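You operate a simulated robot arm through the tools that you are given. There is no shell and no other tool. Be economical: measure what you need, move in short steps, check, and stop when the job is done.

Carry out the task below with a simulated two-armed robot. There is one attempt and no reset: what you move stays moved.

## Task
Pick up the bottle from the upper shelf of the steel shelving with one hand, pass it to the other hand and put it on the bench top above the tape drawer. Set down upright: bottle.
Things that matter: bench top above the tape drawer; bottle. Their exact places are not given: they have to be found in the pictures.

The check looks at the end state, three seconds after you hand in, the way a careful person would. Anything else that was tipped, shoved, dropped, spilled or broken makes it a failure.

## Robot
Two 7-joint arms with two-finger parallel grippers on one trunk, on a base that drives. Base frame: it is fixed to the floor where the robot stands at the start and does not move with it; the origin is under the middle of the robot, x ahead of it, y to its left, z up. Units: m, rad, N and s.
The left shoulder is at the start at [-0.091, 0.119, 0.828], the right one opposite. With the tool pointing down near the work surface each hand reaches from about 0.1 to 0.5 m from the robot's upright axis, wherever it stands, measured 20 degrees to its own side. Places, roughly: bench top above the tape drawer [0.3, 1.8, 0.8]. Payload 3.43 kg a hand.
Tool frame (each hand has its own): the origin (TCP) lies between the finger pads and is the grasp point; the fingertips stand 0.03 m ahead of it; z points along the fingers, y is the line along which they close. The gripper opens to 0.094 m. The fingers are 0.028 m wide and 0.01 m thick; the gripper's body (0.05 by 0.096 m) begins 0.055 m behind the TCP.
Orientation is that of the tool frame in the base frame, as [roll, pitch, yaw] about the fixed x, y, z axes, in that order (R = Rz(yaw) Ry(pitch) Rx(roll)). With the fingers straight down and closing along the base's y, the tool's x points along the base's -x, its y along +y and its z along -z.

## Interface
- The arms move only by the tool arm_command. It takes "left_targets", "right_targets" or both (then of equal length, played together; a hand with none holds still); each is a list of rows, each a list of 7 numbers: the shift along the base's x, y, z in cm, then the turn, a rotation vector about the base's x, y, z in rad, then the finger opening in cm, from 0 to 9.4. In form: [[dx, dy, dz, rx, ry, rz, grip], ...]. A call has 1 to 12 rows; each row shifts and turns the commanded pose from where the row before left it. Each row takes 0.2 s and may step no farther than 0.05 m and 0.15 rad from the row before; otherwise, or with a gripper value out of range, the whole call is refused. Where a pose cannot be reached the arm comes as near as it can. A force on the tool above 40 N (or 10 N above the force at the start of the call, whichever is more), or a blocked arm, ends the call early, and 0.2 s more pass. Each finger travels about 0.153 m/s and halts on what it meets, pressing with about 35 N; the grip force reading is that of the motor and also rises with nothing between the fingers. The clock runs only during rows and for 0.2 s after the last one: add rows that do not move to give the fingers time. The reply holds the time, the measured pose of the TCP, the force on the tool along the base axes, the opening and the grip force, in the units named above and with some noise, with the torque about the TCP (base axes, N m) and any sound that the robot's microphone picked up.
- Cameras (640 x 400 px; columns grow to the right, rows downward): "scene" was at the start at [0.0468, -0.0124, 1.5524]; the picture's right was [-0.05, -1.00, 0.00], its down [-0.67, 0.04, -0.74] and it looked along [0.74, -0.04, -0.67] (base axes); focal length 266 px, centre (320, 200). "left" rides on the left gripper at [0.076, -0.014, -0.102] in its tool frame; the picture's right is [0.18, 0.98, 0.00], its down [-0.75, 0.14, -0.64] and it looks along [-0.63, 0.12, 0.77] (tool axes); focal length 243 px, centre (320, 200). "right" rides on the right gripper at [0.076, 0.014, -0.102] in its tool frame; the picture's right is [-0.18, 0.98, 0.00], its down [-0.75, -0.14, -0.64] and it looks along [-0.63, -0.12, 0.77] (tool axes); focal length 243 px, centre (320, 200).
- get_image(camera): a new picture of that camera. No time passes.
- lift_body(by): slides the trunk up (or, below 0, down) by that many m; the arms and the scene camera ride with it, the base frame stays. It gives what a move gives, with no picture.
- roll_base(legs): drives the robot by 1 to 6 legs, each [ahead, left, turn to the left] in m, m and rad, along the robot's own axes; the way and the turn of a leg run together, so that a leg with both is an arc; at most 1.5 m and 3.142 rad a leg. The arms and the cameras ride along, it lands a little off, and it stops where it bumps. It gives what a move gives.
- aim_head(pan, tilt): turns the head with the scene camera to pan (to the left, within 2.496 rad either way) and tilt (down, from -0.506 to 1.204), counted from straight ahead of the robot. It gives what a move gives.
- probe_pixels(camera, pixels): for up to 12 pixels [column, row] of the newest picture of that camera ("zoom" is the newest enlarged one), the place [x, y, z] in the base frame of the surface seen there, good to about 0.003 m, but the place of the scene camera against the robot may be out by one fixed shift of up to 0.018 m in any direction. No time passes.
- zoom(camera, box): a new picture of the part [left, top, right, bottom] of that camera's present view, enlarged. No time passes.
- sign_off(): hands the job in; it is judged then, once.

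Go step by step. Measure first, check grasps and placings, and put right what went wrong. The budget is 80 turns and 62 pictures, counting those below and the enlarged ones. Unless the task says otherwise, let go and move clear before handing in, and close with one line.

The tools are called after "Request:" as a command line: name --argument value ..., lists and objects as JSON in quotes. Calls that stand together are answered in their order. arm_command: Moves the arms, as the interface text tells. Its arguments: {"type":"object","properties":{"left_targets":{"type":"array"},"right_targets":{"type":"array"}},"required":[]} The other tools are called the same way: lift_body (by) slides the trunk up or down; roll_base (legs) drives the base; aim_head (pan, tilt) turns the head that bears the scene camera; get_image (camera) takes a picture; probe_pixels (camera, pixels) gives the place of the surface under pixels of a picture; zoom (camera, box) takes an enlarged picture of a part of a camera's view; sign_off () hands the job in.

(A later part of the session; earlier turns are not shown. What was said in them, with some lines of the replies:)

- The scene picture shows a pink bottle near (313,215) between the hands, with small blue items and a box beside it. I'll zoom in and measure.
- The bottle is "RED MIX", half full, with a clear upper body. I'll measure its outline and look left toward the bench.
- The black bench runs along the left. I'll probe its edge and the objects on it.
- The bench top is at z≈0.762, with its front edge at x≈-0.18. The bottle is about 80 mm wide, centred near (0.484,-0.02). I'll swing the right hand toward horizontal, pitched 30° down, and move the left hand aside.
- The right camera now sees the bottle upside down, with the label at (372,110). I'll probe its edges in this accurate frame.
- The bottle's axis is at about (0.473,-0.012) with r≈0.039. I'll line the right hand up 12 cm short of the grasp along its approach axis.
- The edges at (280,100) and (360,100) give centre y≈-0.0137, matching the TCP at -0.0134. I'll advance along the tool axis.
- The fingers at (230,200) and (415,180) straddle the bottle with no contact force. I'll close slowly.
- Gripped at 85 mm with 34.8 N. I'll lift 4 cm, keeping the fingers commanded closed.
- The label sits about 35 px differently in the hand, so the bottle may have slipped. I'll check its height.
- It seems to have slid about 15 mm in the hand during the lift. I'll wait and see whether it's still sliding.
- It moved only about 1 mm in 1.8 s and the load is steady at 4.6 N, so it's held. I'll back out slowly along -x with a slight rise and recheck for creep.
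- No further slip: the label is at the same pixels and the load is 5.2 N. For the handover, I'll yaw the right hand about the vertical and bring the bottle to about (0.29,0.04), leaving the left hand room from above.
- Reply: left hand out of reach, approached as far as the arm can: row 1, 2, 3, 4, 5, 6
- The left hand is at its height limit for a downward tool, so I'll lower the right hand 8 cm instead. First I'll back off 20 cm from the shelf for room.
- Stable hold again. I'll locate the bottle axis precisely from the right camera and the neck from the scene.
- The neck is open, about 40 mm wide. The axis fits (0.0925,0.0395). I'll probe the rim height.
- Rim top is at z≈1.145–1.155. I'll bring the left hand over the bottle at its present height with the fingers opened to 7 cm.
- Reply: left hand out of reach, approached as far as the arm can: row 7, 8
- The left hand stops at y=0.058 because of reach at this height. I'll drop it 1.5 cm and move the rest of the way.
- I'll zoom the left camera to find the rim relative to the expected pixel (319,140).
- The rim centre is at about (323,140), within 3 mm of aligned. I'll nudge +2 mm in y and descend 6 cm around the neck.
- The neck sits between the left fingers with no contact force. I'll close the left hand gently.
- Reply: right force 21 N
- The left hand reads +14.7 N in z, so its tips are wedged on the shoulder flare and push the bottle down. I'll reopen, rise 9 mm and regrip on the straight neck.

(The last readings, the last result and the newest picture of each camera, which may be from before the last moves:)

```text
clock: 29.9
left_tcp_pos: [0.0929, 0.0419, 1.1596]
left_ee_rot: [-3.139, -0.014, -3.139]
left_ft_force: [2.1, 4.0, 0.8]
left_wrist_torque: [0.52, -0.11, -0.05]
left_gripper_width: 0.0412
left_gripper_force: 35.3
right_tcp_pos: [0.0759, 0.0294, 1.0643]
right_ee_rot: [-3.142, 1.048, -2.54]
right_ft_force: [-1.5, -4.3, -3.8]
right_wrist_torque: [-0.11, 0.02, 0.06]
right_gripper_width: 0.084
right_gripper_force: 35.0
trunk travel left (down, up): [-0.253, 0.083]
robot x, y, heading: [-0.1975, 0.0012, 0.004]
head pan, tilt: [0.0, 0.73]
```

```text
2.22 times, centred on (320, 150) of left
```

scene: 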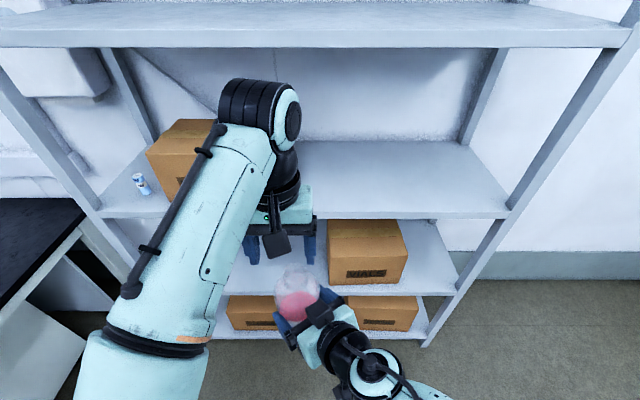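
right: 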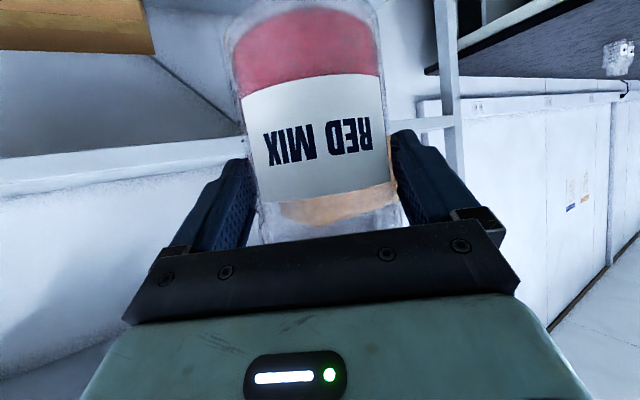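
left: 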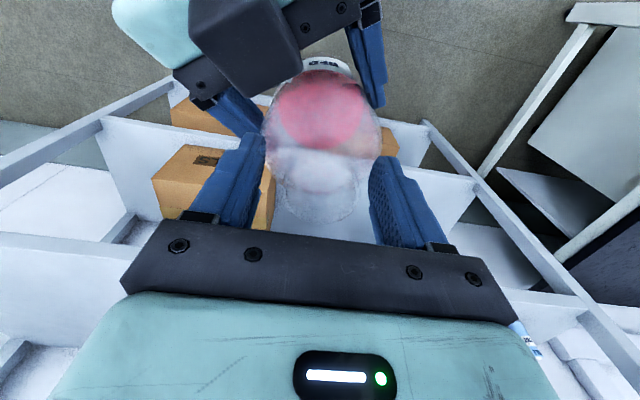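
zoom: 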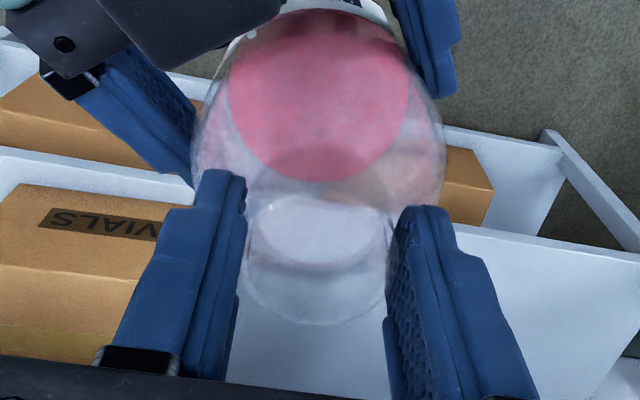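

Now the vertical force is near zero, a clean neck grip at 41 mm. I'll crack the right hand open just slightly to see whether the left carries the bottle.

Request:
arm_command --right_targets '[[0, 0, 0, 0, 0, 0, 8.5], [0, 0, 0, 0, 0, 0, 8.7], [0, 0, 0, 0, 0, 0, 8.8], [0, 0, 0, 0, 0, 0, 8.8]]' --left_targets '[[0, 0, 0, 0, 0, 0, 1], [0, 0, 0, 0, 0, 0, 1], [0, 0, 0, 0, 0, 0, 1], [0, 0, 0, 0, 0, 0, 1]]'

Request:
zoom --camera "left" --box '[220, 60, 420, 240]'

Request:
get_image --camera "right"

```text
clock: 30.9
left_tcp_pos: [0.0925, 0.0416, 1.1594]
left_ee_rot: [-3.141, -0.015, 3.141]
left_ft_force: [-0.1, 0.3, 0.0]
left_wrist_torque: [0.01, -0.02, 0.02]
left_gripper_width: 0.0412
left_gripper_force: 34.9
right_tcp_pos: [0.0749, 0.0297, 1.0654]
right_ee_rot: [3.14, 1.045, -2.541]
right_ft_force: [-0.3, -1.0, -0.2]
right_wrist_torque: [0.01, 0.03, 0.03]
right_gripper_width: 0.0879
right_gripper_force: 0.2
trunk travel left (down, up): [-0.253, 0.083]
robot x, y, heading: [-0.2014, 0.0012, 0.002]
head pan, tilt: [0.0, 0.73]
```

```text
2.22 times, centred on (320, 150) of left
```

zoom: 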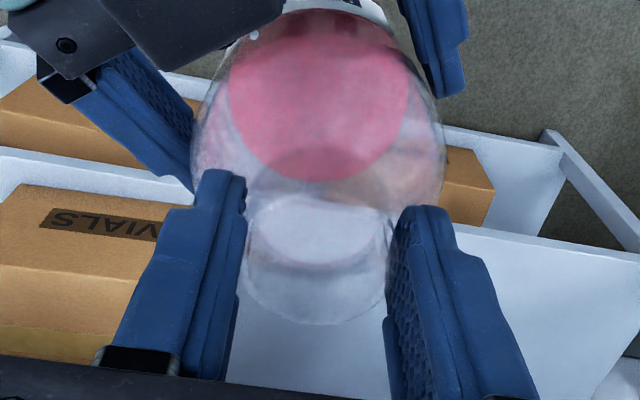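

```text
26 pictures are left
```

right: 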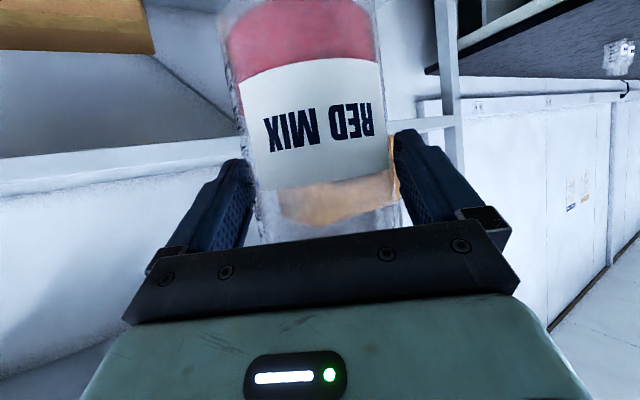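

The bottle looks unmoved in the left hand, but both hands read about 0 N. I'll wait a moment and read again.

Request:
arm_command --left_targets '[[0, 0, 0, 0, 0, 0, 1], [0, 0, 0, 0, 0, 0, 1], [0, 0, 0, 0, 0, 0, 1]]'

Request:
get_image --camera "right"

```text
clock: 31.7
left_tcp_pos: [0.0919, 0.0422, 1.1597]
left_ee_rot: [-3.14, -0.014, 3.141]
left_ft_force: [0.3, 0.3, 0.3]
left_wrist_torque: [-0.01, 0.02, 0.02]
left_gripper_width: 0.0411
left_gripper_force: 34.8
right_tcp_pos: [0.0759, 0.0285, 1.064]
right_ee_rot: [3.14, 1.049, -2.541]
right_ft_force: [0.0, -0.2, 0.5]
right_wrist_torque: [-0.01, 0.0, 0.0]
right_gripper_width: 0.088
right_gripper_force: 0.0
trunk travel left (down, up): [-0.253, 0.083]
robot x, y, heading: [-0.1947, -0.0014, -0.003]
head pan, tilt: [0.0, 0.73]
```

```text
25 pictures are left
```

right: 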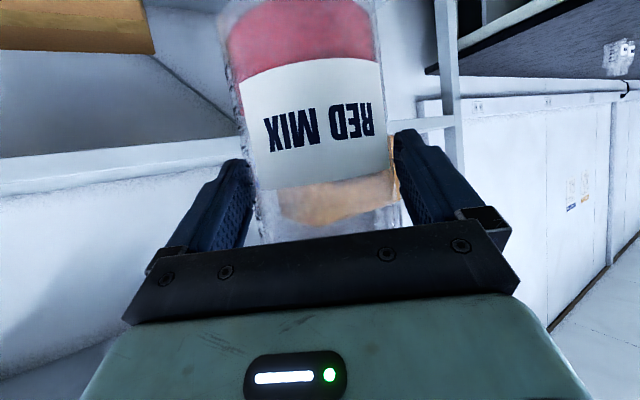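

The bottle hangs still with the right fingers loose. As a test I'll raise the left hand 1 cm and open the right fully.

Request:
arm_command --left_targets '[[0, 0, 0.3, 0, 0, 0, 1], [0, 0, 0.4, 0, 0, 0, 1], [0, 0, 0.3, 0, 0, 0, 1], [0, 0, 0, 0, 0, 0, 1]]' --right_targets '[[0, 0, 0, 0, 0, 0, 9], [0, 0, 0, 0, 0, 0, 9.4], [0, 0, 0, 0, 0, 0, 9.4], [0, 0, 0, 0, 0, 0, 9.4]]'

Request:
get_image --camera "right"

Request:
get_image --camera "left"

```text
clock: 32.7
left_tcp_pos: [0.093, 0.0414, 1.1706]
left_ee_rot: [-3.14, -0.015, -3.141]
left_ft_force: [-0.1, 1.3, -4.7]
left_wrist_torque: [0.0, 0.04, 0.0]
left_gripper_width: 0.0415
left_gripper_force: 35.3
right_tcp_pos: [0.0756, 0.0285, 1.0652]
right_ee_rot: [3.138, 1.049, -2.541]
right_ft_force: [-0.1, 0.2, 0.6]
right_wrist_torque: [0.01, -0.03, 0.03]
right_gripper_width: 0.0939
right_gripper_force: 0.0
trunk travel left (down, up): [-0.253, 0.083]
robot x, y, heading: [-0.1969, 0.0004, 0.003]
head pan, tilt: [0.0, 0.73]
```

```text
24 pictures are left
```

right: 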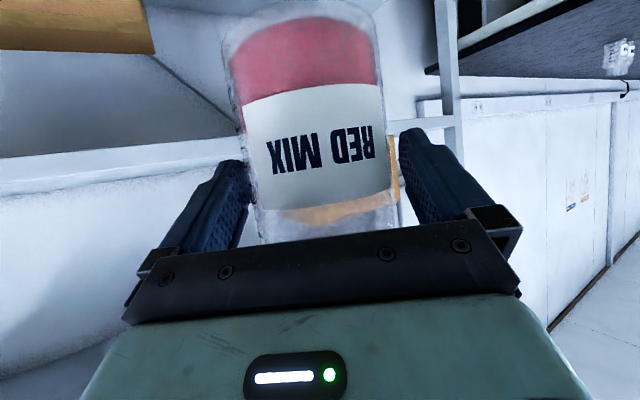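

```text
23 pictures are left
```

left: 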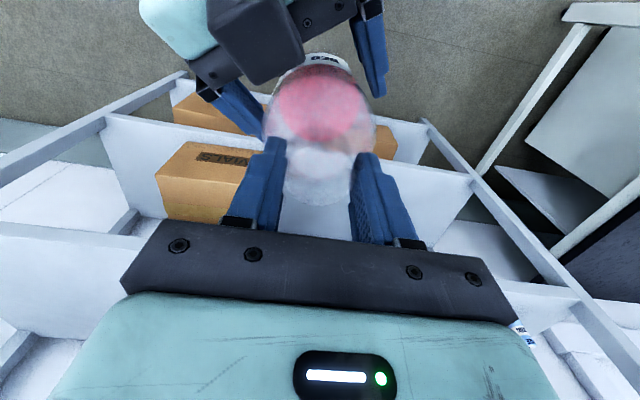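

The left hand now carries 4.7 N and the bottle rose with it. I'll withdraw the right hand horizontally and tuck it to the side.

Request:
arm_command --right_targets '[[-1, -0.7, 0, 0, 0, 0, 9.4], [-1.7, -1.1, 0, 0, 0, 0, 9.4], [-1.7, -1.1, 0, 0, 0, 0, 9.4], [-1.7, -1.1, 0, 0, 0, 0, 9.4], [-1.7, -1.1, 0, 0, 0, 0, 9.4], [-1.7, -1.5, 0, 0, 0, 0, 9.4], [0, -3, 0, 0, 0, 0, 9.4], [0, -3, 0, 0, 0, 0, 9.4], [0, -3, 0, 0, 0, 0, 9.4], [0, -2, 0, 0, 0, 0, 9.4], [0, 0, 0, 0, 0, 0, 9.4]]'

Request:
get_image --camera "scene"

```text
clock: 35.1
left_tcp_pos: [0.0928, 0.0409, 1.1703]
left_ee_rot: [-3.139, -0.017, 3.141]
left_ft_force: [0.1, 0.6, -5.7]
left_wrist_torque: [-0.05, 0.0, 0.01]
left_gripper_width: 0.0413
left_gripper_force: 34.8
right_tcp_pos: [-0.005, -0.1414, 1.0888]
right_ee_rot: [3.138, 1.047, -2.541]
right_ft_force: [0.0, 0.5, 0.7]
right_wrist_torque: [0.02, 0.01, 0.01]
right_gripper_width: 0.0939
right_gripper_force: 0.1
right hand out of reach, approached as far as the arm can: row 4, 5, 6, 7
trunk travel left (down, up): [-0.253, 0.083]
robot x, y, heading: [-0.198, -0.0007, -0.0]
head pan, tilt: [0.0, 0.73]
```

```text
22 pictures are left
```

scene: 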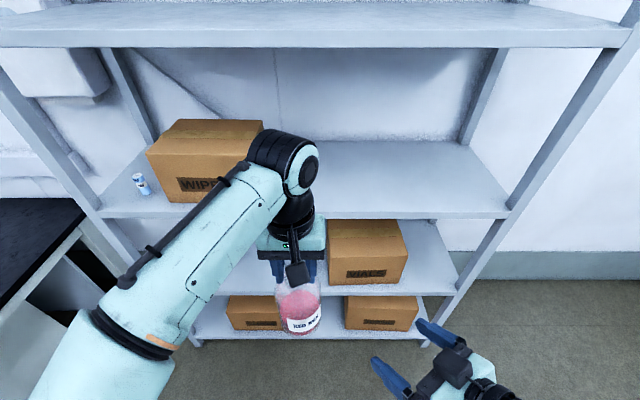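

Handover done: the bottle hangs upright in the left hand. I'll back away from the shelving and look left at the bench front.

Request:
roll_base --legs '[[-0.3, 0, 0], [-0.35, 0.0, 0]]'

Request:
aim_head --pan 1.0 --tilt 0.45

Request:
get_image --camera "scene"

```text
clock: 39.0
left_tcp_pos: [-0.555, 0.0415, 1.1702]
left_ee_rot: [-3.14, -0.013, -3.134]
left_ft_force: [-0.4, 0.4, -5.2]
left_wrist_torque: [0.04, 0.0, 0.01]
left_gripper_width: 0.0411
left_gripper_force: 35.5
right_tcp_pos: [-0.6535, -0.1419, 1.0892]
right_ee_rot: [3.14, 1.049, -2.535]
right_ft_force: [0.3, -0.1, 0.8]
right_wrist_torque: [0.01, 0.0, 0.02]
right_gripper_width: 0.0937
right_gripper_force: 0.1
trunk travel left (down, up): [-0.253, 0.083]
robot x, y, heading: [-0.8496, -0.005, 0.013]
head pan, tilt: [0.0, 0.73]
```

```text
clock: 40.3
left_tcp_pos: [-0.555, 0.041, 1.17]
left_ee_rot: [-3.14, -0.016, -3.133]
left_ft_force: [-0.1, 0.2, -4.1]
left_wrist_torque: [0.0, 0.0, -0.01]
left_gripper_width: 0.0412
left_gripper_force: 35.1
right_tcp_pos: [-0.6527, -0.142, 1.0882]
right_ee_rot: [3.139, 1.048, -2.534]
right_ft_force: [-0.4, -0.2, 0.1]
right_wrist_torque: [0.01, -0.02, 0.0]
right_gripper_width: 0.0938
right_gripper_force: 0.1
trunk travel left (down, up): [-0.253, 0.083]
robot x, y, heading: [-0.8488, -0.0017, 0.008]
head pan, tilt: [1.0, 0.45]
```

```text
21 pictures are left
```

scene: 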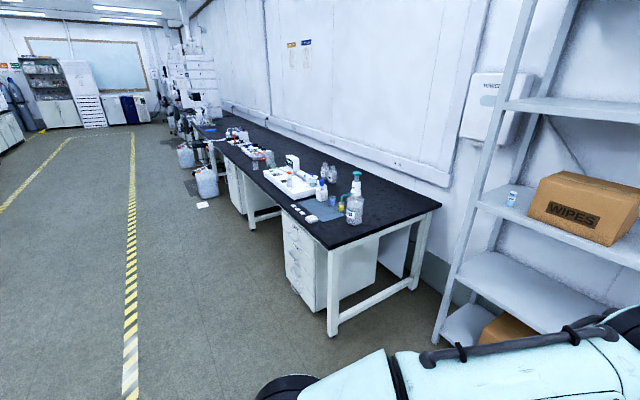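

Two drawer cabinets are under the bench, near (305,270) and (237,190). I'll zoom to read their labels.

Request:
zoom --camera "scene" --box '[200, 130, 380, 310]'

Request:
probe_pixels --camera "scene" --pixels '[[287, 250], [312, 285], [228, 180], [245, 205], [205, 195], [195, 180], [275, 205], [353, 205], [320, 200], [331, 172]]'

```text
2.22 times, centred on (290, 220) of scene
```

zoom: 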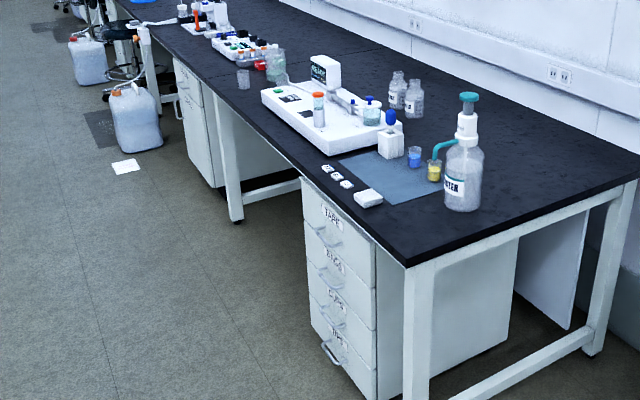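

```text
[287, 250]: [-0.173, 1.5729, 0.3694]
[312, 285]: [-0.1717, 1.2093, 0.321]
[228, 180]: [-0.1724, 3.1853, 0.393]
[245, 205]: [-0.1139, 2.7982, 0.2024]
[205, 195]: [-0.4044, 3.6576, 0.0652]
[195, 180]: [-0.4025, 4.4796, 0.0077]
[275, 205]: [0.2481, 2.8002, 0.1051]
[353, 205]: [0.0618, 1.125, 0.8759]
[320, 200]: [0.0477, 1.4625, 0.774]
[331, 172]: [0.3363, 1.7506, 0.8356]
```

The top drawer of the near cabinet reads TAPE (its side is at y≈1.2, running to about 1.6). The clear bench top above it is toward the wall, so I'll approach from the bench's end. Driving to about (-0.1,0.45) and looking.

Request:
roll_base --legs '[[0.3, 0.45, 0], [0.4, 0, 0]]'

Request:
aim_head --pan 1.3 --tilt 0.6

Request:
get_image --camera "scene"

```text
clock: 46.9
left_tcp_pos: [0.1442, 0.491, 1.1696]
left_ee_rot: [-3.14, -0.016, -3.14]
left_ft_force: [-0.3, 0.1, -5.2]
left_wrist_torque: [0.02, 0.0, -0.02]
left_gripper_width: 0.0413
left_gripper_force: 35.2
right_tcp_pos: [0.0466, 0.31, 1.0897]
right_ee_rot: [3.139, 1.048, -2.539]
right_ft_force: [0.0, -1.1, -0.1]
right_wrist_torque: [0.01, 0.0, 0.03]
right_gripper_width: 0.0941
right_gripper_force: 0.1
trunk travel left (down, up): [-0.253, 0.083]
robot x, y, heading: [-0.1486, 0.4475, 0.003]
head pan, tilt: [1.0, 0.45]
```

```text
clock: 47.6
left_tcp_pos: [0.1443, 0.4921, 1.1702]
left_ee_rot: [-3.14, -0.016, -3.138]
left_ft_force: [0.5, 0.6, -5.5]
left_wrist_torque: [0.04, 0.02, 0.02]
left_gripper_width: 0.0412
left_gripper_force: 34.8
right_tcp_pos: [0.0471, 0.3085, 1.0896]
right_ee_rot: [3.14, 1.05, -2.54]
right_ft_force: [0.2, -0.2, 0.4]
right_wrist_torque: [-0.02, 0.02, 0.01]
right_gripper_width: 0.094
right_gripper_force: 0.1
trunk travel left (down, up): [-0.253, 0.083]
robot x, y, heading: [-0.143, 0.4491, 0.01]
head pan, tilt: [1.3, 0.6]
```

```text
19 pictures are left
```

scene: 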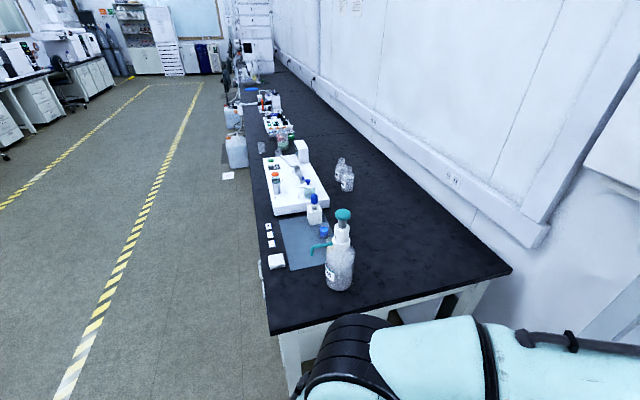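

The area right of the dispenser bottle at (340,260) is clear. I'll probe the layout there.

Request:
probe_pixels --camera "scene" --pixels '[[272, 333], [510, 270], [340, 285], [354, 262], [325, 230], [345, 215], [348, 188], [390, 240], [400, 220], [370, 215], [295, 180], [430, 320]]'

Request:
zoom --camera "scene" --box '[250, 150, 450, 340]'

```text
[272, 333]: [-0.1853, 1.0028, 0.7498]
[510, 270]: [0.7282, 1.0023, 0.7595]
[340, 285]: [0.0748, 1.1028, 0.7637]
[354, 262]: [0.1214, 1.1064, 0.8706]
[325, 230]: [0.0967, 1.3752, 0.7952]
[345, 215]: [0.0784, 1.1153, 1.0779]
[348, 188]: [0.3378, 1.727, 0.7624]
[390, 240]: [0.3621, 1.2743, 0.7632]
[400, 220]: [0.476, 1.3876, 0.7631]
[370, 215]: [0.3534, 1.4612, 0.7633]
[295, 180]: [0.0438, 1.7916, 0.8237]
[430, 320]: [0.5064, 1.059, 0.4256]
```

```text
2.11 times, centred on (350, 245) of scene
```

zoom: 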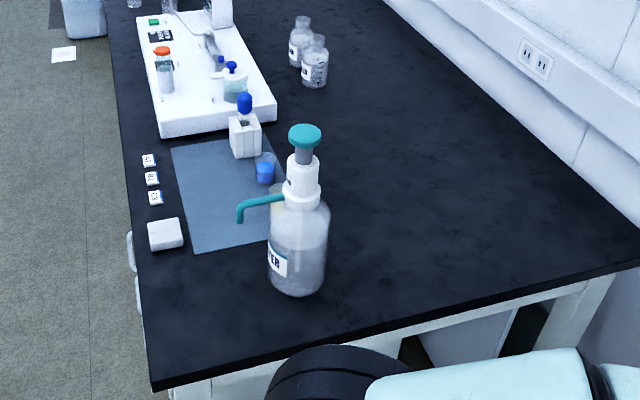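

The free spot is around (0.2,1.32), clear of the mat edge (x≈0.12) and the dispenser (top z≈1.08). I'll raise the trunk for clearance, turn left, and move to the bench's end.

Request:
lift_body --by 0.08

Request:
roll_base --legs '[[0, 0, 0.5], [0.272, 0.137, 0]]'

Request:
aim_head --pan 0.7 --tilt 0.8

Request:
get_image --camera "scene"

```text
clock: 48.8
left_tcp_pos: [0.1434, 0.4919, 1.2508]
left_ee_rot: [-3.14, -0.014, -3.14]
left_ft_force: [-0.2, 0.6, -4.4]
left_wrist_torque: [0.02, 0.03, -0.02]
left_gripper_width: 0.0411
left_gripper_force: 34.7
right_tcp_pos: [0.0701, 0.3079, 1.1874]
right_ee_rot: [-3.069, 1.096, -2.475]
right_ft_force: [-0.4, 0.2, 0.3]
right_wrist_torque: [-0.01, 0.0, -0.05]
right_gripper_width: 0.0942
right_gripper_force: 0.0
trunk travel left (down, up): [-0.333, 0.003]
robot x, y, heading: [-0.1467, 0.4499, 0.002]
head pan, tilt: [1.3, 0.6]
```

```text
clock: 52.3
left_tcp_pos: [0.2592, 0.8739, 1.2498]
left_ee_rot: [-3.14, -0.016, -2.648]
left_ft_force: [0.3, 0.1, -5.8]
left_wrist_torque: [-0.03, -0.03, 0.01]
left_gripper_width: 0.0413
left_gripper_force: 34.8
right_tcp_pos: [0.2804, 0.678, 1.1854]
right_ee_rot: [-3.071, 1.096, -1.984]
right_ft_force: [0.6, 0.2, -0.4]
right_wrist_torque: [0.0, 0.0, -0.01]
right_gripper_width: 0.0941
right_gripper_force: 0.1
trunk travel left (down, up): [-0.333, 0.003]
robot x, y, heading: [0.0235, 0.6973, 0.495]
head pan, tilt: [1.3, 0.6]
```

```text
clock: 53.3
left_tcp_pos: [0.2594, 0.8745, 1.2498]
left_ee_rot: [-3.14, -0.017, -2.647]
left_ft_force: [-0.1, 0.3, -5.2]
left_wrist_torque: [-0.01, 0.07, 0.01]
left_gripper_width: 0.041
left_gripper_force: 34.8
right_tcp_pos: [0.281, 0.6783, 1.1858]
right_ee_rot: [-3.072, 1.093, -1.983]
right_ft_force: [-0.1, 0.4, 0.2]
right_wrist_torque: [0.0, 0.01, -0.01]
right_gripper_width: 0.0938
right_gripper_force: 0.0
trunk travel left (down, up): [-0.333, 0.003]
robot x, y, heading: [0.0239, 0.701, 0.493]
head pan, tilt: [0.7, 0.799]
```

```text
17 pictures are left
```

scene: 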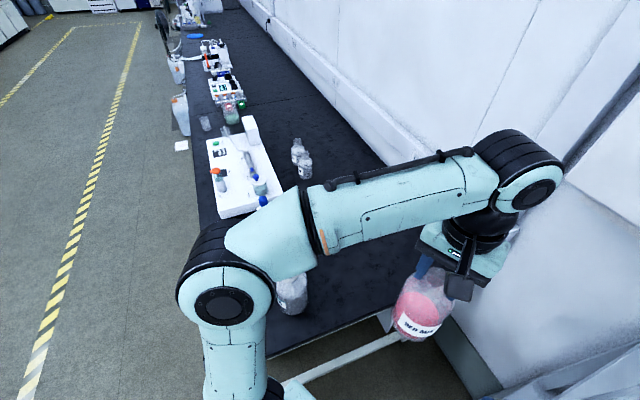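

The bottle hangs at (420,310), clear of everything. I'll check how high the left elbow and forearm are relative to the dispenser.

Request:
probe_pixels --camera "scene" --pixels '[[225, 300], [260, 230], [320, 235], [400, 190], [520, 185], [240, 360], [295, 295], [190, 300]]'

```text
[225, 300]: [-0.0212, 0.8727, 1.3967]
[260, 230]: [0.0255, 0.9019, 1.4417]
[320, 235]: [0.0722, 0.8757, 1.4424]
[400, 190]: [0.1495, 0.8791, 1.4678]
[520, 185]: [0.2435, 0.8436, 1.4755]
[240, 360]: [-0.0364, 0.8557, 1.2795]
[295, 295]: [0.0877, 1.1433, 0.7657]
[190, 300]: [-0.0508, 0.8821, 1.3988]
```

The elbow is at z≈1.4, well above the dispenser top (1.08). I'll shift 4 cm toward the bench end, then lower the bottle in front of the bench before moving over it.

Request:
roll_base --legs '[[0.019, 0.035, 0]]'

Request:
arm_command --left_targets '[[0, 0, -1, 0, 0, 0, 1], [0, 0, -2, 0, 0, 0, 1], [0, 0, -2, 0, 0, 0, 1], [0, 0, -2, 0, 0, 0, 1], [0, 0, -2, 0, 0, 0, 1], [0, 0, -2, 0, 0, 0, 1], [0, 0, -2, 0, 0, 0, 1], [0, 0, -2, 0, 0, 0, 1], [0, 0, -2, 0, 0, 0, 1], [0, 0, -2, 0, 0, 0, 1], [0, 0, -1, 0, 0, 0, 1], [0, 0, 0, 0, 0, 0, 1]]'

Request:
get_image --camera "scene"

```text
clock: 54.3
left_tcp_pos: [0.2595, 0.914, 1.2495]
left_ee_rot: [-3.141, -0.015, -2.647]
left_ft_force: [0.9, 0.2, -4.5]
left_wrist_torque: [0.0, 0.0, -0.01]
left_gripper_width: 0.0414
left_gripper_force: 34.9
right_tcp_pos: [0.2808, 0.718, 1.1863]
right_ee_rot: [-3.071, 1.095, -1.983]
right_ft_force: [-0.5, 0.1, -0.1]
right_wrist_torque: [0.01, 0.03, -0.01]
right_gripper_width: 0.0939
right_gripper_force: 0.2
trunk travel left (down, up): [-0.333, 0.003]
robot x, y, heading: [0.0232, 0.7349, 0.498]
head pan, tilt: [0.7, 0.799]
```

```text
clock: 56.9
left_tcp_pos: [0.2598, 0.9133, 1.0493]
left_ee_rot: [-3.14, -0.015, -2.649]
left_ft_force: [-0.1, 0.6, -5.6]
left_wrist_torque: [0.02, 0.08, -0.01]
left_gripper_width: 0.0415
left_gripper_force: 35.5
right_tcp_pos: [0.2811, 0.7178, 1.187]
right_ee_rot: [-3.071, 1.095, -1.985]
right_ft_force: [0.6, -0.1, 0.8]
right_wrist_torque: [0.03, 0.0, 0.01]
right_gripper_width: 0.0939
right_gripper_force: 0.1
trunk travel left (down, up): [-0.333, 0.003]
robot x, y, heading: [0.0239, 0.7395, 0.493]
head pan, tilt: [0.7, 0.799]
```

```text
16 pictures are left
```

scene: 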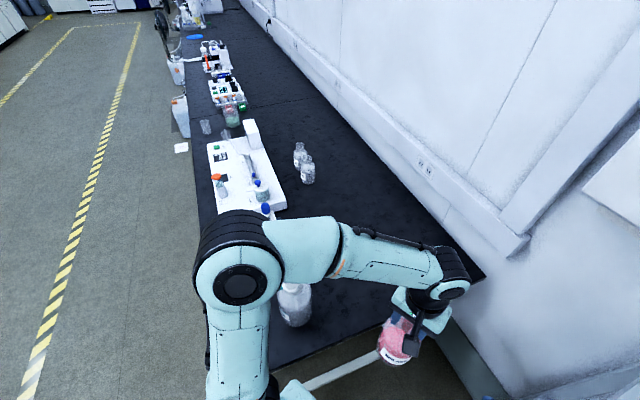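

Elbow remains high. Now I'll move over the bench at this height (bottle bottom ≈0.86), in two stages.

Request:
arm_command --left_targets '[[0, 1, 0, 0, 0, 0, 1], [0, 2, 0, 0, 0, 0, 1], [0, 2.5, 0, 0, 0, 0, 1], [0, 2.5, 0, 0, 0, 0, 1], [0, 2.5, 0, 0, 0, 0, 1], [0, 2.5, 0, 0, 0, 0, 1], [0, 2.5, 0, 0, 0, 0, 1], [0, 2.5, 0, 0, 0, 0, 1], [0, 2, 0, 0, 0, 0, 1], [0, 1, 0, 0, 0, 0, 1], [0, 0, 0, 0, 0, 0, 1]]'

Request:
get_image --camera "scene"

```text
clock: 59.3
left_tcp_pos: [0.2614, 1.1243, 1.0493]
left_ee_rot: [-3.14, -0.015, -2.648]
left_ft_force: [-0.1, -0.1, -4.7]
left_wrist_torque: [0.01, -0.01, -0.04]
left_gripper_width: 0.0413
left_gripper_force: 35.3
right_tcp_pos: [0.2809, 0.717, 1.187]
right_ee_rot: [-3.072, 1.094, -1.983]
right_ft_force: [-0.4, -0.2, 0.1]
right_wrist_torque: [-0.01, -0.01, -0.04]
right_gripper_width: 0.0939
right_gripper_force: 0.1
trunk travel left (down, up): [-0.333, 0.003]
robot x, y, heading: [0.0234, 0.7389, 0.494]
head pan, tilt: [0.7, 0.799]
```

```text
15 pictures are left
```

scene: 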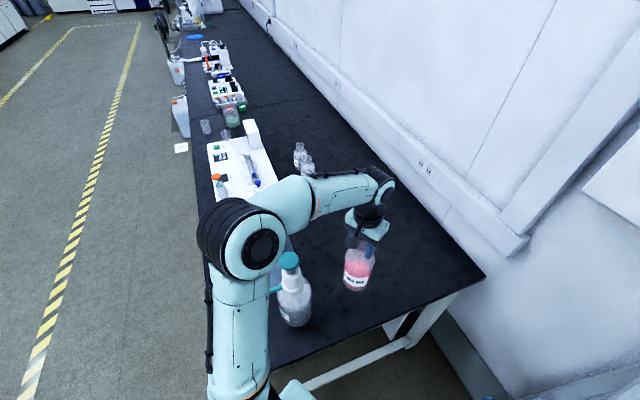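

Request:
probe_pixels --camera "scene" --pixels '[[260, 245], [290, 195], [230, 310], [240, 270], [340, 190], [290, 262], [380, 185]]'

Request:
arm_command --left_targets '[[0, 1, 0, 0, 0, 0, 1], [0, 2, 0, 0, 0, 0, 1], [0, 2, 0, 0, 0, 0, 1], [0, 2, 0, 0, 0, 0, 1], [0, 1, 0, 0, 0, 0, 1], [0, 0, 0, 0, 0, 0, 1]]'

Request:
get_image --camera "scene"

```text
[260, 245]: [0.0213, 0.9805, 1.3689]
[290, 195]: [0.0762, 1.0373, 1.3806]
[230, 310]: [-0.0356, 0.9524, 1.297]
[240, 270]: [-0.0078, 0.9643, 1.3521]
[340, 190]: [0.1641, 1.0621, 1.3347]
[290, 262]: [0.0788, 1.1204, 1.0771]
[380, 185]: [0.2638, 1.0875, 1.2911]
```

```text
clock: 60.7
left_tcp_pos: [0.2599, 1.2034, 1.0499]
left_ee_rot: [-3.14, -0.016, -2.648]
left_ft_force: [0.1, 0.7, -5.2]
left_wrist_torque: [0.0, 0.03, -0.03]
left_gripper_width: 0.0408
left_gripper_force: 34.8
right_tcp_pos: [0.2811, 0.7177, 1.1872]
right_ee_rot: [-3.07, 1.095, -1.982]
right_ft_force: [-0.1, -0.3, 0.4]
right_wrist_torque: [-0.03, 0.0, -0.01]
right_gripper_width: 0.094
right_gripper_force: 0.1
trunk travel left (down, up): [-0.333, 0.003]
robot x, y, heading: [0.0213, 0.7377, 0.498]
head pan, tilt: [0.7, 0.799]
```

```text
14 pictures are left
```

scene: 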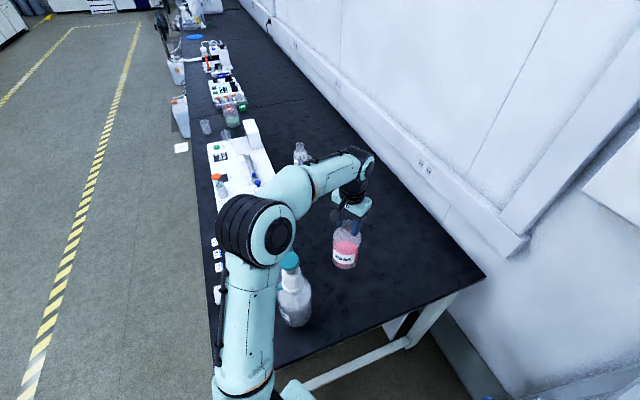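

The elbow is near z≈1.33, clear of the dispenser. I'll continue to about y=1.34.

Request:
arm_command --left_targets '[[0, 1, -0.3, 0, 0, 0, 1], [-0.3, 2, -0.3, 0, 0, 0, 1], [-0.3, 2, -0.3, 0, 0, 0, 1], [-0.3, 2, -0.3, 0, 0, 0, 1], [-0.3, 2, -0.3, 0, 0, 0, 1], [-0.3, 2, -0.3, 0, 0, 0, 1], [-0.3, 2, -0.3, 0, 0, 0, 1], [0, 1, 0, 0, 0, 0, 1], [0, 0, 0, 0, 0, 0, 1]]'

Request:
get_image --camera "scene"

Request:
get_image --camera "left"

```text
clock: 62.7
left_tcp_pos: [0.2427, 1.3449, 1.0283]
left_ee_rot: [-3.138, -0.016, -2.65]
left_ft_force: [0.3, -0.3, -4.4]
left_wrist_torque: [-0.03, -0.01, -0.01]
left_gripper_width: 0.0413
left_gripper_force: 35.2
right_tcp_pos: [0.2822, 0.7177, 1.1866]
right_ee_rot: [-3.072, 1.095, -1.984]
right_ft_force: [0.1, 0.5, 1.3]
right_wrist_torque: [0.01, -0.05, 0.01]
right_gripper_width: 0.094
right_gripper_force: 0.1
trunk travel left (down, up): [-0.333, 0.003]
robot x, y, heading: [0.0282, 0.734, 0.497]
head pan, tilt: [0.7, 0.799]
```

```text
13 pictures are left
```

scene: 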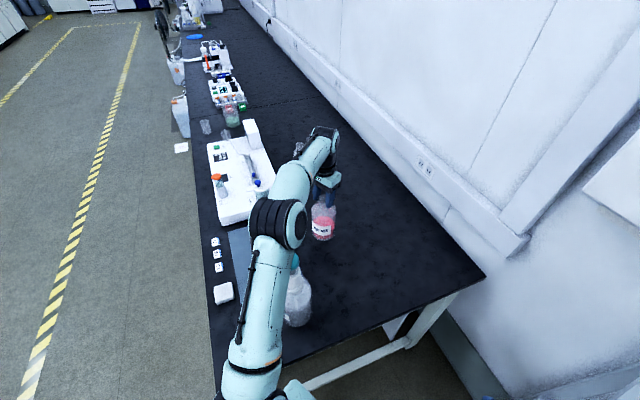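

```text
12 pictures are left
```

left: 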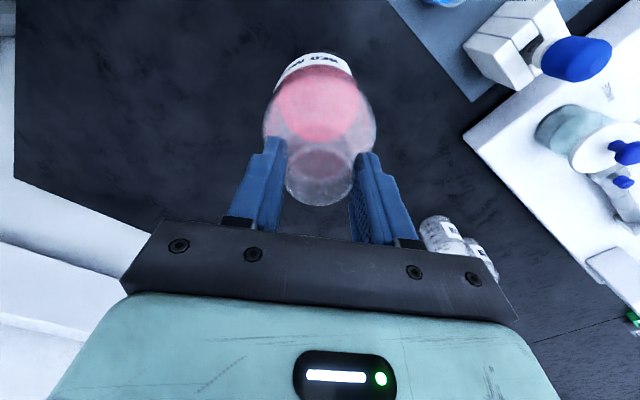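

The bench below is clear. I'll check the clearance around and the bottle's height above the bench.

Request:
probe_pixels --camera "left" --pixels '[[200, 100], [420, 140], [480, 90], [500, 140], [440, 235], [320, 65], [310, 57]]'

Request:
probe_pixels --camera "scene" --pixels '[[290, 225], [268, 290], [320, 228], [321, 240], [322, 222], [296, 262]]'

```text
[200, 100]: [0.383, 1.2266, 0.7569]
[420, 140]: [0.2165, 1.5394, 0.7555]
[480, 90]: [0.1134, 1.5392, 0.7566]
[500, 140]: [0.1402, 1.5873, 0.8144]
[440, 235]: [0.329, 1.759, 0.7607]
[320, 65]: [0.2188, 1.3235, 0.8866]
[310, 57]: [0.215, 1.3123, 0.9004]
```

```text
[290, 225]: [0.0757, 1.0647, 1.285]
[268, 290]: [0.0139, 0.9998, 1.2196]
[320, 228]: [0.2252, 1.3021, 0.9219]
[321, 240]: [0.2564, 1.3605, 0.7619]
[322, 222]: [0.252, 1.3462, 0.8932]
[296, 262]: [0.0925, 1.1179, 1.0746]
```

The elbow height should barely change as I lower. The bottle's bottom is about 8 cm above the bench (z≈0.757). I'll descend 6 cm and check.

Request:
arm_command --left_targets '[[0, 0, -0.7, 0, 0, 0, 1], [0, 0, -1, 0, 0, 0, 1], [0, 0, -1, 0, 0, 0, 1], [0, 0, -1, 0, 0, 0, 1], [0, 0, -1, 0, 0, 0, 1], [0, 0, -0.8, 0, 0, 0, 1], [0, 0, -0.5, 0, 0, 0, 1], [0, 0, 0, 0, 0, 0, 1]]'

Request:
zoom --camera "scene" --box '[230, 150, 390, 340]'

```text
clock: 64.5
left_tcp_pos: [0.2411, 1.3436, 0.9692]
left_ee_rot: [-3.14, -0.016, -2.648]
left_ft_force: [-0.3, -0.5, -4.4]
left_wrist_torque: [0.0, 0.03, 0.02]
left_gripper_width: 0.0413
left_gripper_force: 35.0
right_tcp_pos: [0.2805, 0.7179, 1.1873]
right_ee_rot: [-3.073, 1.094, -1.982]
right_ft_force: [-0.7, -0.1, -1.1]
right_wrist_torque: [-0.01, -0.01, 0.01]
right_gripper_width: 0.0941
right_gripper_force: 0.0
trunk travel left (down, up): [-0.333, 0.003]
robot x, y, heading: [0.0209, 0.7382, 0.492]
head pan, tilt: [0.7, 0.799]
```

```text
2.11 times, centred on (310, 245) of scene
```

zoom: 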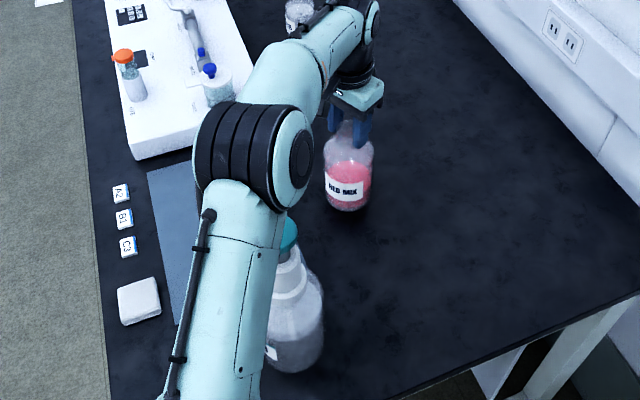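

About 2 cm to go. I'll descend in 3 mm rows, watching the force.

Request:
arm_command --left_targets '[[0, 0, -0.3, 0, 0, 0, 1], [0, 0, -0.3, 0, 0, 0, 1], [0, 0, -0.3, 0, 0, 0, 1], [0, 0, -0.3, 0, 0, 0, 1], [0, 0, 0, 0, 0, 0, 1]]'

Request:
probe_pixels --camera "zoom" --pixels '[[290, 235], [300, 160], [255, 120], [250, 270], [345, 188]]'

```text
clock: 65.7
left_tcp_pos: [0.2412, 1.3444, 0.956]
left_ee_rot: [-3.139, -0.017, -2.647]
left_ft_force: [0.3, 0.8, -6.1]
left_wrist_torque: [0.0, 0.0, -0.02]
left_gripper_width: 0.0411
left_gripper_force: 34.8
right_tcp_pos: [0.2813, 0.7165, 1.1867]
right_ee_rot: [-3.072, 1.094, -1.982]
right_ft_force: [-1.7, -0.9, 0.4]
right_wrist_torque: [0.02, 0.0, 0.02]
right_gripper_width: 0.0938
right_gripper_force: 0.0
trunk travel left (down, up): [-0.333, 0.003]
robot x, y, heading: [0.0248, 0.7371, 0.492]
head pan, tilt: [0.7, 0.799]
```

```text
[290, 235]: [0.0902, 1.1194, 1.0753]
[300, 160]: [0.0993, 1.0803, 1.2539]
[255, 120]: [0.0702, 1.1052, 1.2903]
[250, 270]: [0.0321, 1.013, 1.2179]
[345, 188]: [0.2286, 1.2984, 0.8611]
```

No contact yet; about 1.5 cm remains. Continuing in small steps.

Request:
arm_command --left_targets '[[0, 0, -0.3, 0, 0, 0, 1], [0, 0, -0.3, 0, 0, 0, 1], [0, 0, -0.2, 0, 0, 0, 1], [0, 0, -0.2, 0, 0, 0, 1], [0, 0, 0, 0, 0, 0, 1]]'

```text
clock: 66.9
left_tcp_pos: [0.2428, 1.3435, 0.9467]
left_ee_rot: [-3.137, -0.017, -2.647]
left_ft_force: [0.1, 0.3, -4.6]
left_wrist_torque: [0.01, 0.05, 0.03]
left_gripper_width: 0.0412
left_gripper_force: 34.8
right_tcp_pos: [0.2809, 0.7168, 1.1872]
right_ee_rot: [-3.073, 1.096, -1.982]
right_ft_force: [-0.9, 0.2, 0.5]
right_wrist_torque: [0.0, 0.01, -0.02]
right_gripper_width: 0.0938
right_gripper_force: 0.1
trunk travel left (down, up): [-0.333, 0.003]
robot x, y, heading: [0.023, 0.7404, 0.499]
head pan, tilt: [0.7, 0.799]
```

Request:
arm_command --left_targets '[[0, 0, -0.2, 0, 0, 0, 1], [0, 0, -0.2, 0, 0, 0, 1], [0, 0, -0.2, 0, 0, 0, 1], [0, 0, 0, 0, 0, 0, 1]]'

Request:
zoom --camera "scene" --box '[290, 190, 360, 260]'

```text
clock: 67.9
left_tcp_pos: [0.2419, 1.3421, 0.9432]
left_ee_rot: [3.14, -0.013, -2.645]
left_ft_force: [-1.4, -1.1, 8.0]
left_wrist_torque: [0.27, 0.04, 0.02]
left_gripper_width: 0.0412
left_gripper_force: 35.8
right_tcp_pos: [0.2812, 0.7177, 1.186]
right_ee_rot: [-3.073, 1.096, -1.983]
right_ft_force: [-0.5, 1.1, 0.5]
right_wrist_torque: [-0.01, 0.0, 0.03]
right_gripper_width: 0.0942
right_gripper_force: 0.0
trunk travel left (down, up): [-0.333, 0.003]
robot x, y, heading: [0.0222, 0.7393, 0.496]
head pan, tilt: [0.7, 0.799]
```

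```text
5.71 times, centred on (325, 225) of scene
```

zoom: 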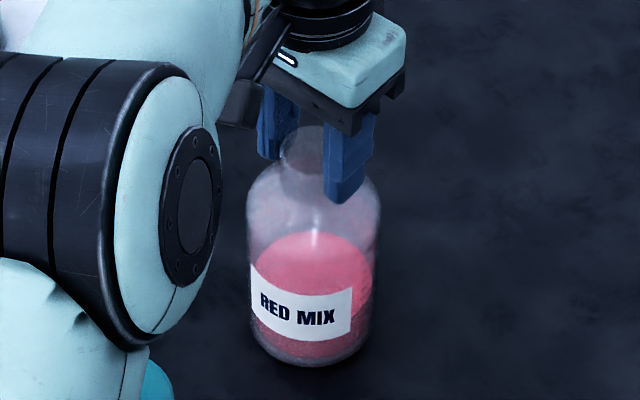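

Contact: the force flipped from -4.6 to +8 N and the bottle stands upright on the bench. I'll release gradually.

Request:
arm_command --left_targets '[[0, 0, 0.1, 0, 0, 0, 3.9], [0, 0, 0, 0, 0, 0, 4.3], [0, 0, 0, 0, 0, 0, 4.8], [0, 0, 0, 0, 0, 0, 5.4], [0, 0, 0, 0, 0, 0, 6], [0, 0, 0, 0, 0, 0, 6.4], [0, 0, 0, 0, 0, 0, 6.4]]'

Request:
get_image --camera "left"

```text
clock: 69.5
left_tcp_pos: [0.2425, 1.3431, 0.9426]
left_ee_rot: [-3.139, -0.016, -2.647]
left_ft_force: [0.1, -0.1, 0.3]
left_wrist_torque: [-0.01, -0.02, -0.01]
left_gripper_width: 0.0641
left_gripper_force: 0.0
right_tcp_pos: [0.2809, 0.717, 1.1865]
right_ee_rot: [-3.072, 1.092, -1.982]
right_ft_force: [-0.4, -0.5, -0.3]
right_wrist_torque: [0.0, 0.02, 0.01]
right_gripper_width: 0.0943
right_gripper_force: 0.1
trunk travel left (down, up): [-0.333, 0.003]
robot x, y, heading: [0.0251, 0.739, 0.499]
head pan, tilt: [0.7, 0.799]
```

```text
9 pictures are left
```

left: 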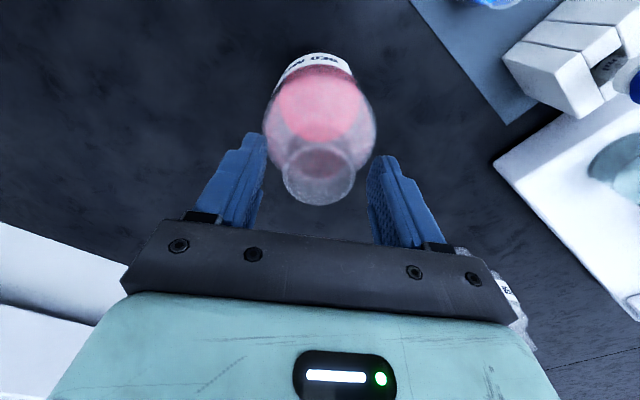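

Released, with the bottle standing free between the fingers. I'll rise straight up, then retreat the way I came.

Request:
arm_command --left_targets '[[0, 0, 0.5, 0, 0, 0, 6.4], [0, 0, 1, 0, 0, 0, 6.4], [0, 0, 1.5, 0, 0, 0, 6.4], [0, 0, 1.5, 0, 0, 0, 6.4], [0, 0, 1.5, 0, 0, 0, 6.4], [0, 0, 1.5, 0, 0, 0, 6.4], [0, -0.5, 1, 0, 0, 0, 6.4], [0.3, -2, 0.5, 0, 0, 0, 6.4], [0.3, -2, 0.5, 0, 0, 0, 6.4], [0.3, -2, 0.5, 0, 0, 0, 6.4], [0.3, -2, 0.5, 0, 0, 0, 6.4], [0.3, -2, 0.5, 0, 0, 0, 6.4]]'

Request:
get_image --camera "scene"

```text
clock: 72.1
left_tcp_pos: [0.2569, 1.2394, 1.0524]
left_ee_rot: [-3.14, -0.015, -2.648]
left_ft_force: [-0.9, 0.1, 0.1]
left_wrist_torque: [-0.02, -0.03, 0.01]
left_gripper_width: 0.0641
left_gripper_force: 0.0
right_tcp_pos: [0.2809, 0.717, 1.1876]
right_ee_rot: [-3.072, 1.095, -1.983]
right_ft_force: [-0.9, 0.4, 0.2]
right_wrist_torque: [0.0, -0.03, 0.02]
right_gripper_width: 0.0939
right_gripper_force: 0.1
trunk travel left (down, up): [-0.333, 0.003]
robot x, y, heading: [0.0244, 0.7396, 0.492]
head pan, tilt: [0.7, 0.799]
```

```text
8 pictures are left
```

scene: 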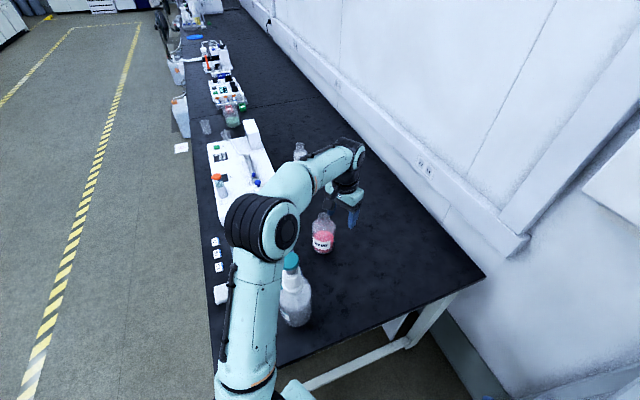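

The bottle stands at (322,235) and nothing else has moved. I'll bring the left hand fully back off the bench and take a last look.

Request:
arm_command --left_targets '[[0, -2.5, 0, 0, 0, 0, 6.4], [0, -2.5, 0, 0, 0, 0, 6.4], [0, -2.5, 0, 0, 0, 0, 6.4], [0, -2.5, 0, 0, 0, 0, 6.4], [0, -2.5, 0, 0, 0, 0, 6.4], [0, -2.5, 0, 0, 0, 0, 6.4], [0, -2.5, 0, 0, 0, 0, 6.4], [0, -2.5, 0, 0, 0, 0, 6.4], [0, -2.5, 0, 0, 0, 0, 6.4], [0, -2.5, 0, 0, 0, 0, 6.4], [0, -2, 0, 0, 0, 0, 6.4], [0, 0, 0, 0, 0, 0, 6.4]]'

Request:
zoom --camera "scene" --box '[190, 130, 430, 340]'

Request:
probe_pixels --camera "scene" --pixels '[[322, 240], [322, 252]]'

```text
clock: 74.7
left_tcp_pos: [0.2565, 0.9667, 1.0516]
left_ee_rot: [-3.14, -0.015, -2.647]
left_ft_force: [0.2, 0.0, -0.2]
left_wrist_torque: [0.0, -0.04, 0.0]
left_gripper_width: 0.0639
left_gripper_force: 0.1
right_tcp_pos: [0.2813, 0.7182, 1.1861]
right_ee_rot: [-3.071, 1.095, -1.982]
right_ft_force: [0.6, -0.1, -0.9]
right_wrist_torque: [0.0, 0.0, -0.03]
right_gripper_width: 0.0938
right_gripper_force: 0.1
trunk travel left (down, up): [-0.333, 0.003]
robot x, y, heading: [0.0218, 0.7404, 0.491]
head pan, tilt: [0.7, 0.799]
```

```text
1.90 times, centred on (310, 235) of scene
```

zoom: 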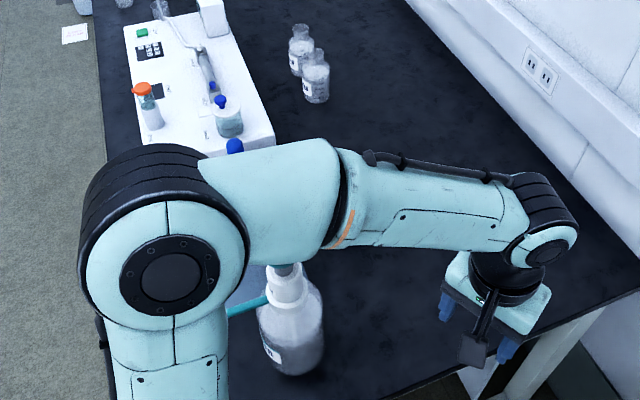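

```text
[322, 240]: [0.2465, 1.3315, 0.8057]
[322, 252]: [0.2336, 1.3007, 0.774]
```

The bottle was seen standing upright and free at about (0.24,1.34) after I let go, above the drawer labelled TAPE. Since then the left arm has only moved away, and its force readings stayed near zero. Both hands are clear, so I'm handing in.

Request:
sign_off

```text
The job is handed in.
```

I took the bottle from the upper shelf with the right hand, passed it to the left, and set it upright on the bench top above the TAPE drawer. Both hands are clear and I saw nothing else disturbed; the arm hid the bottle in my last picture, but it was standing free in the one before.
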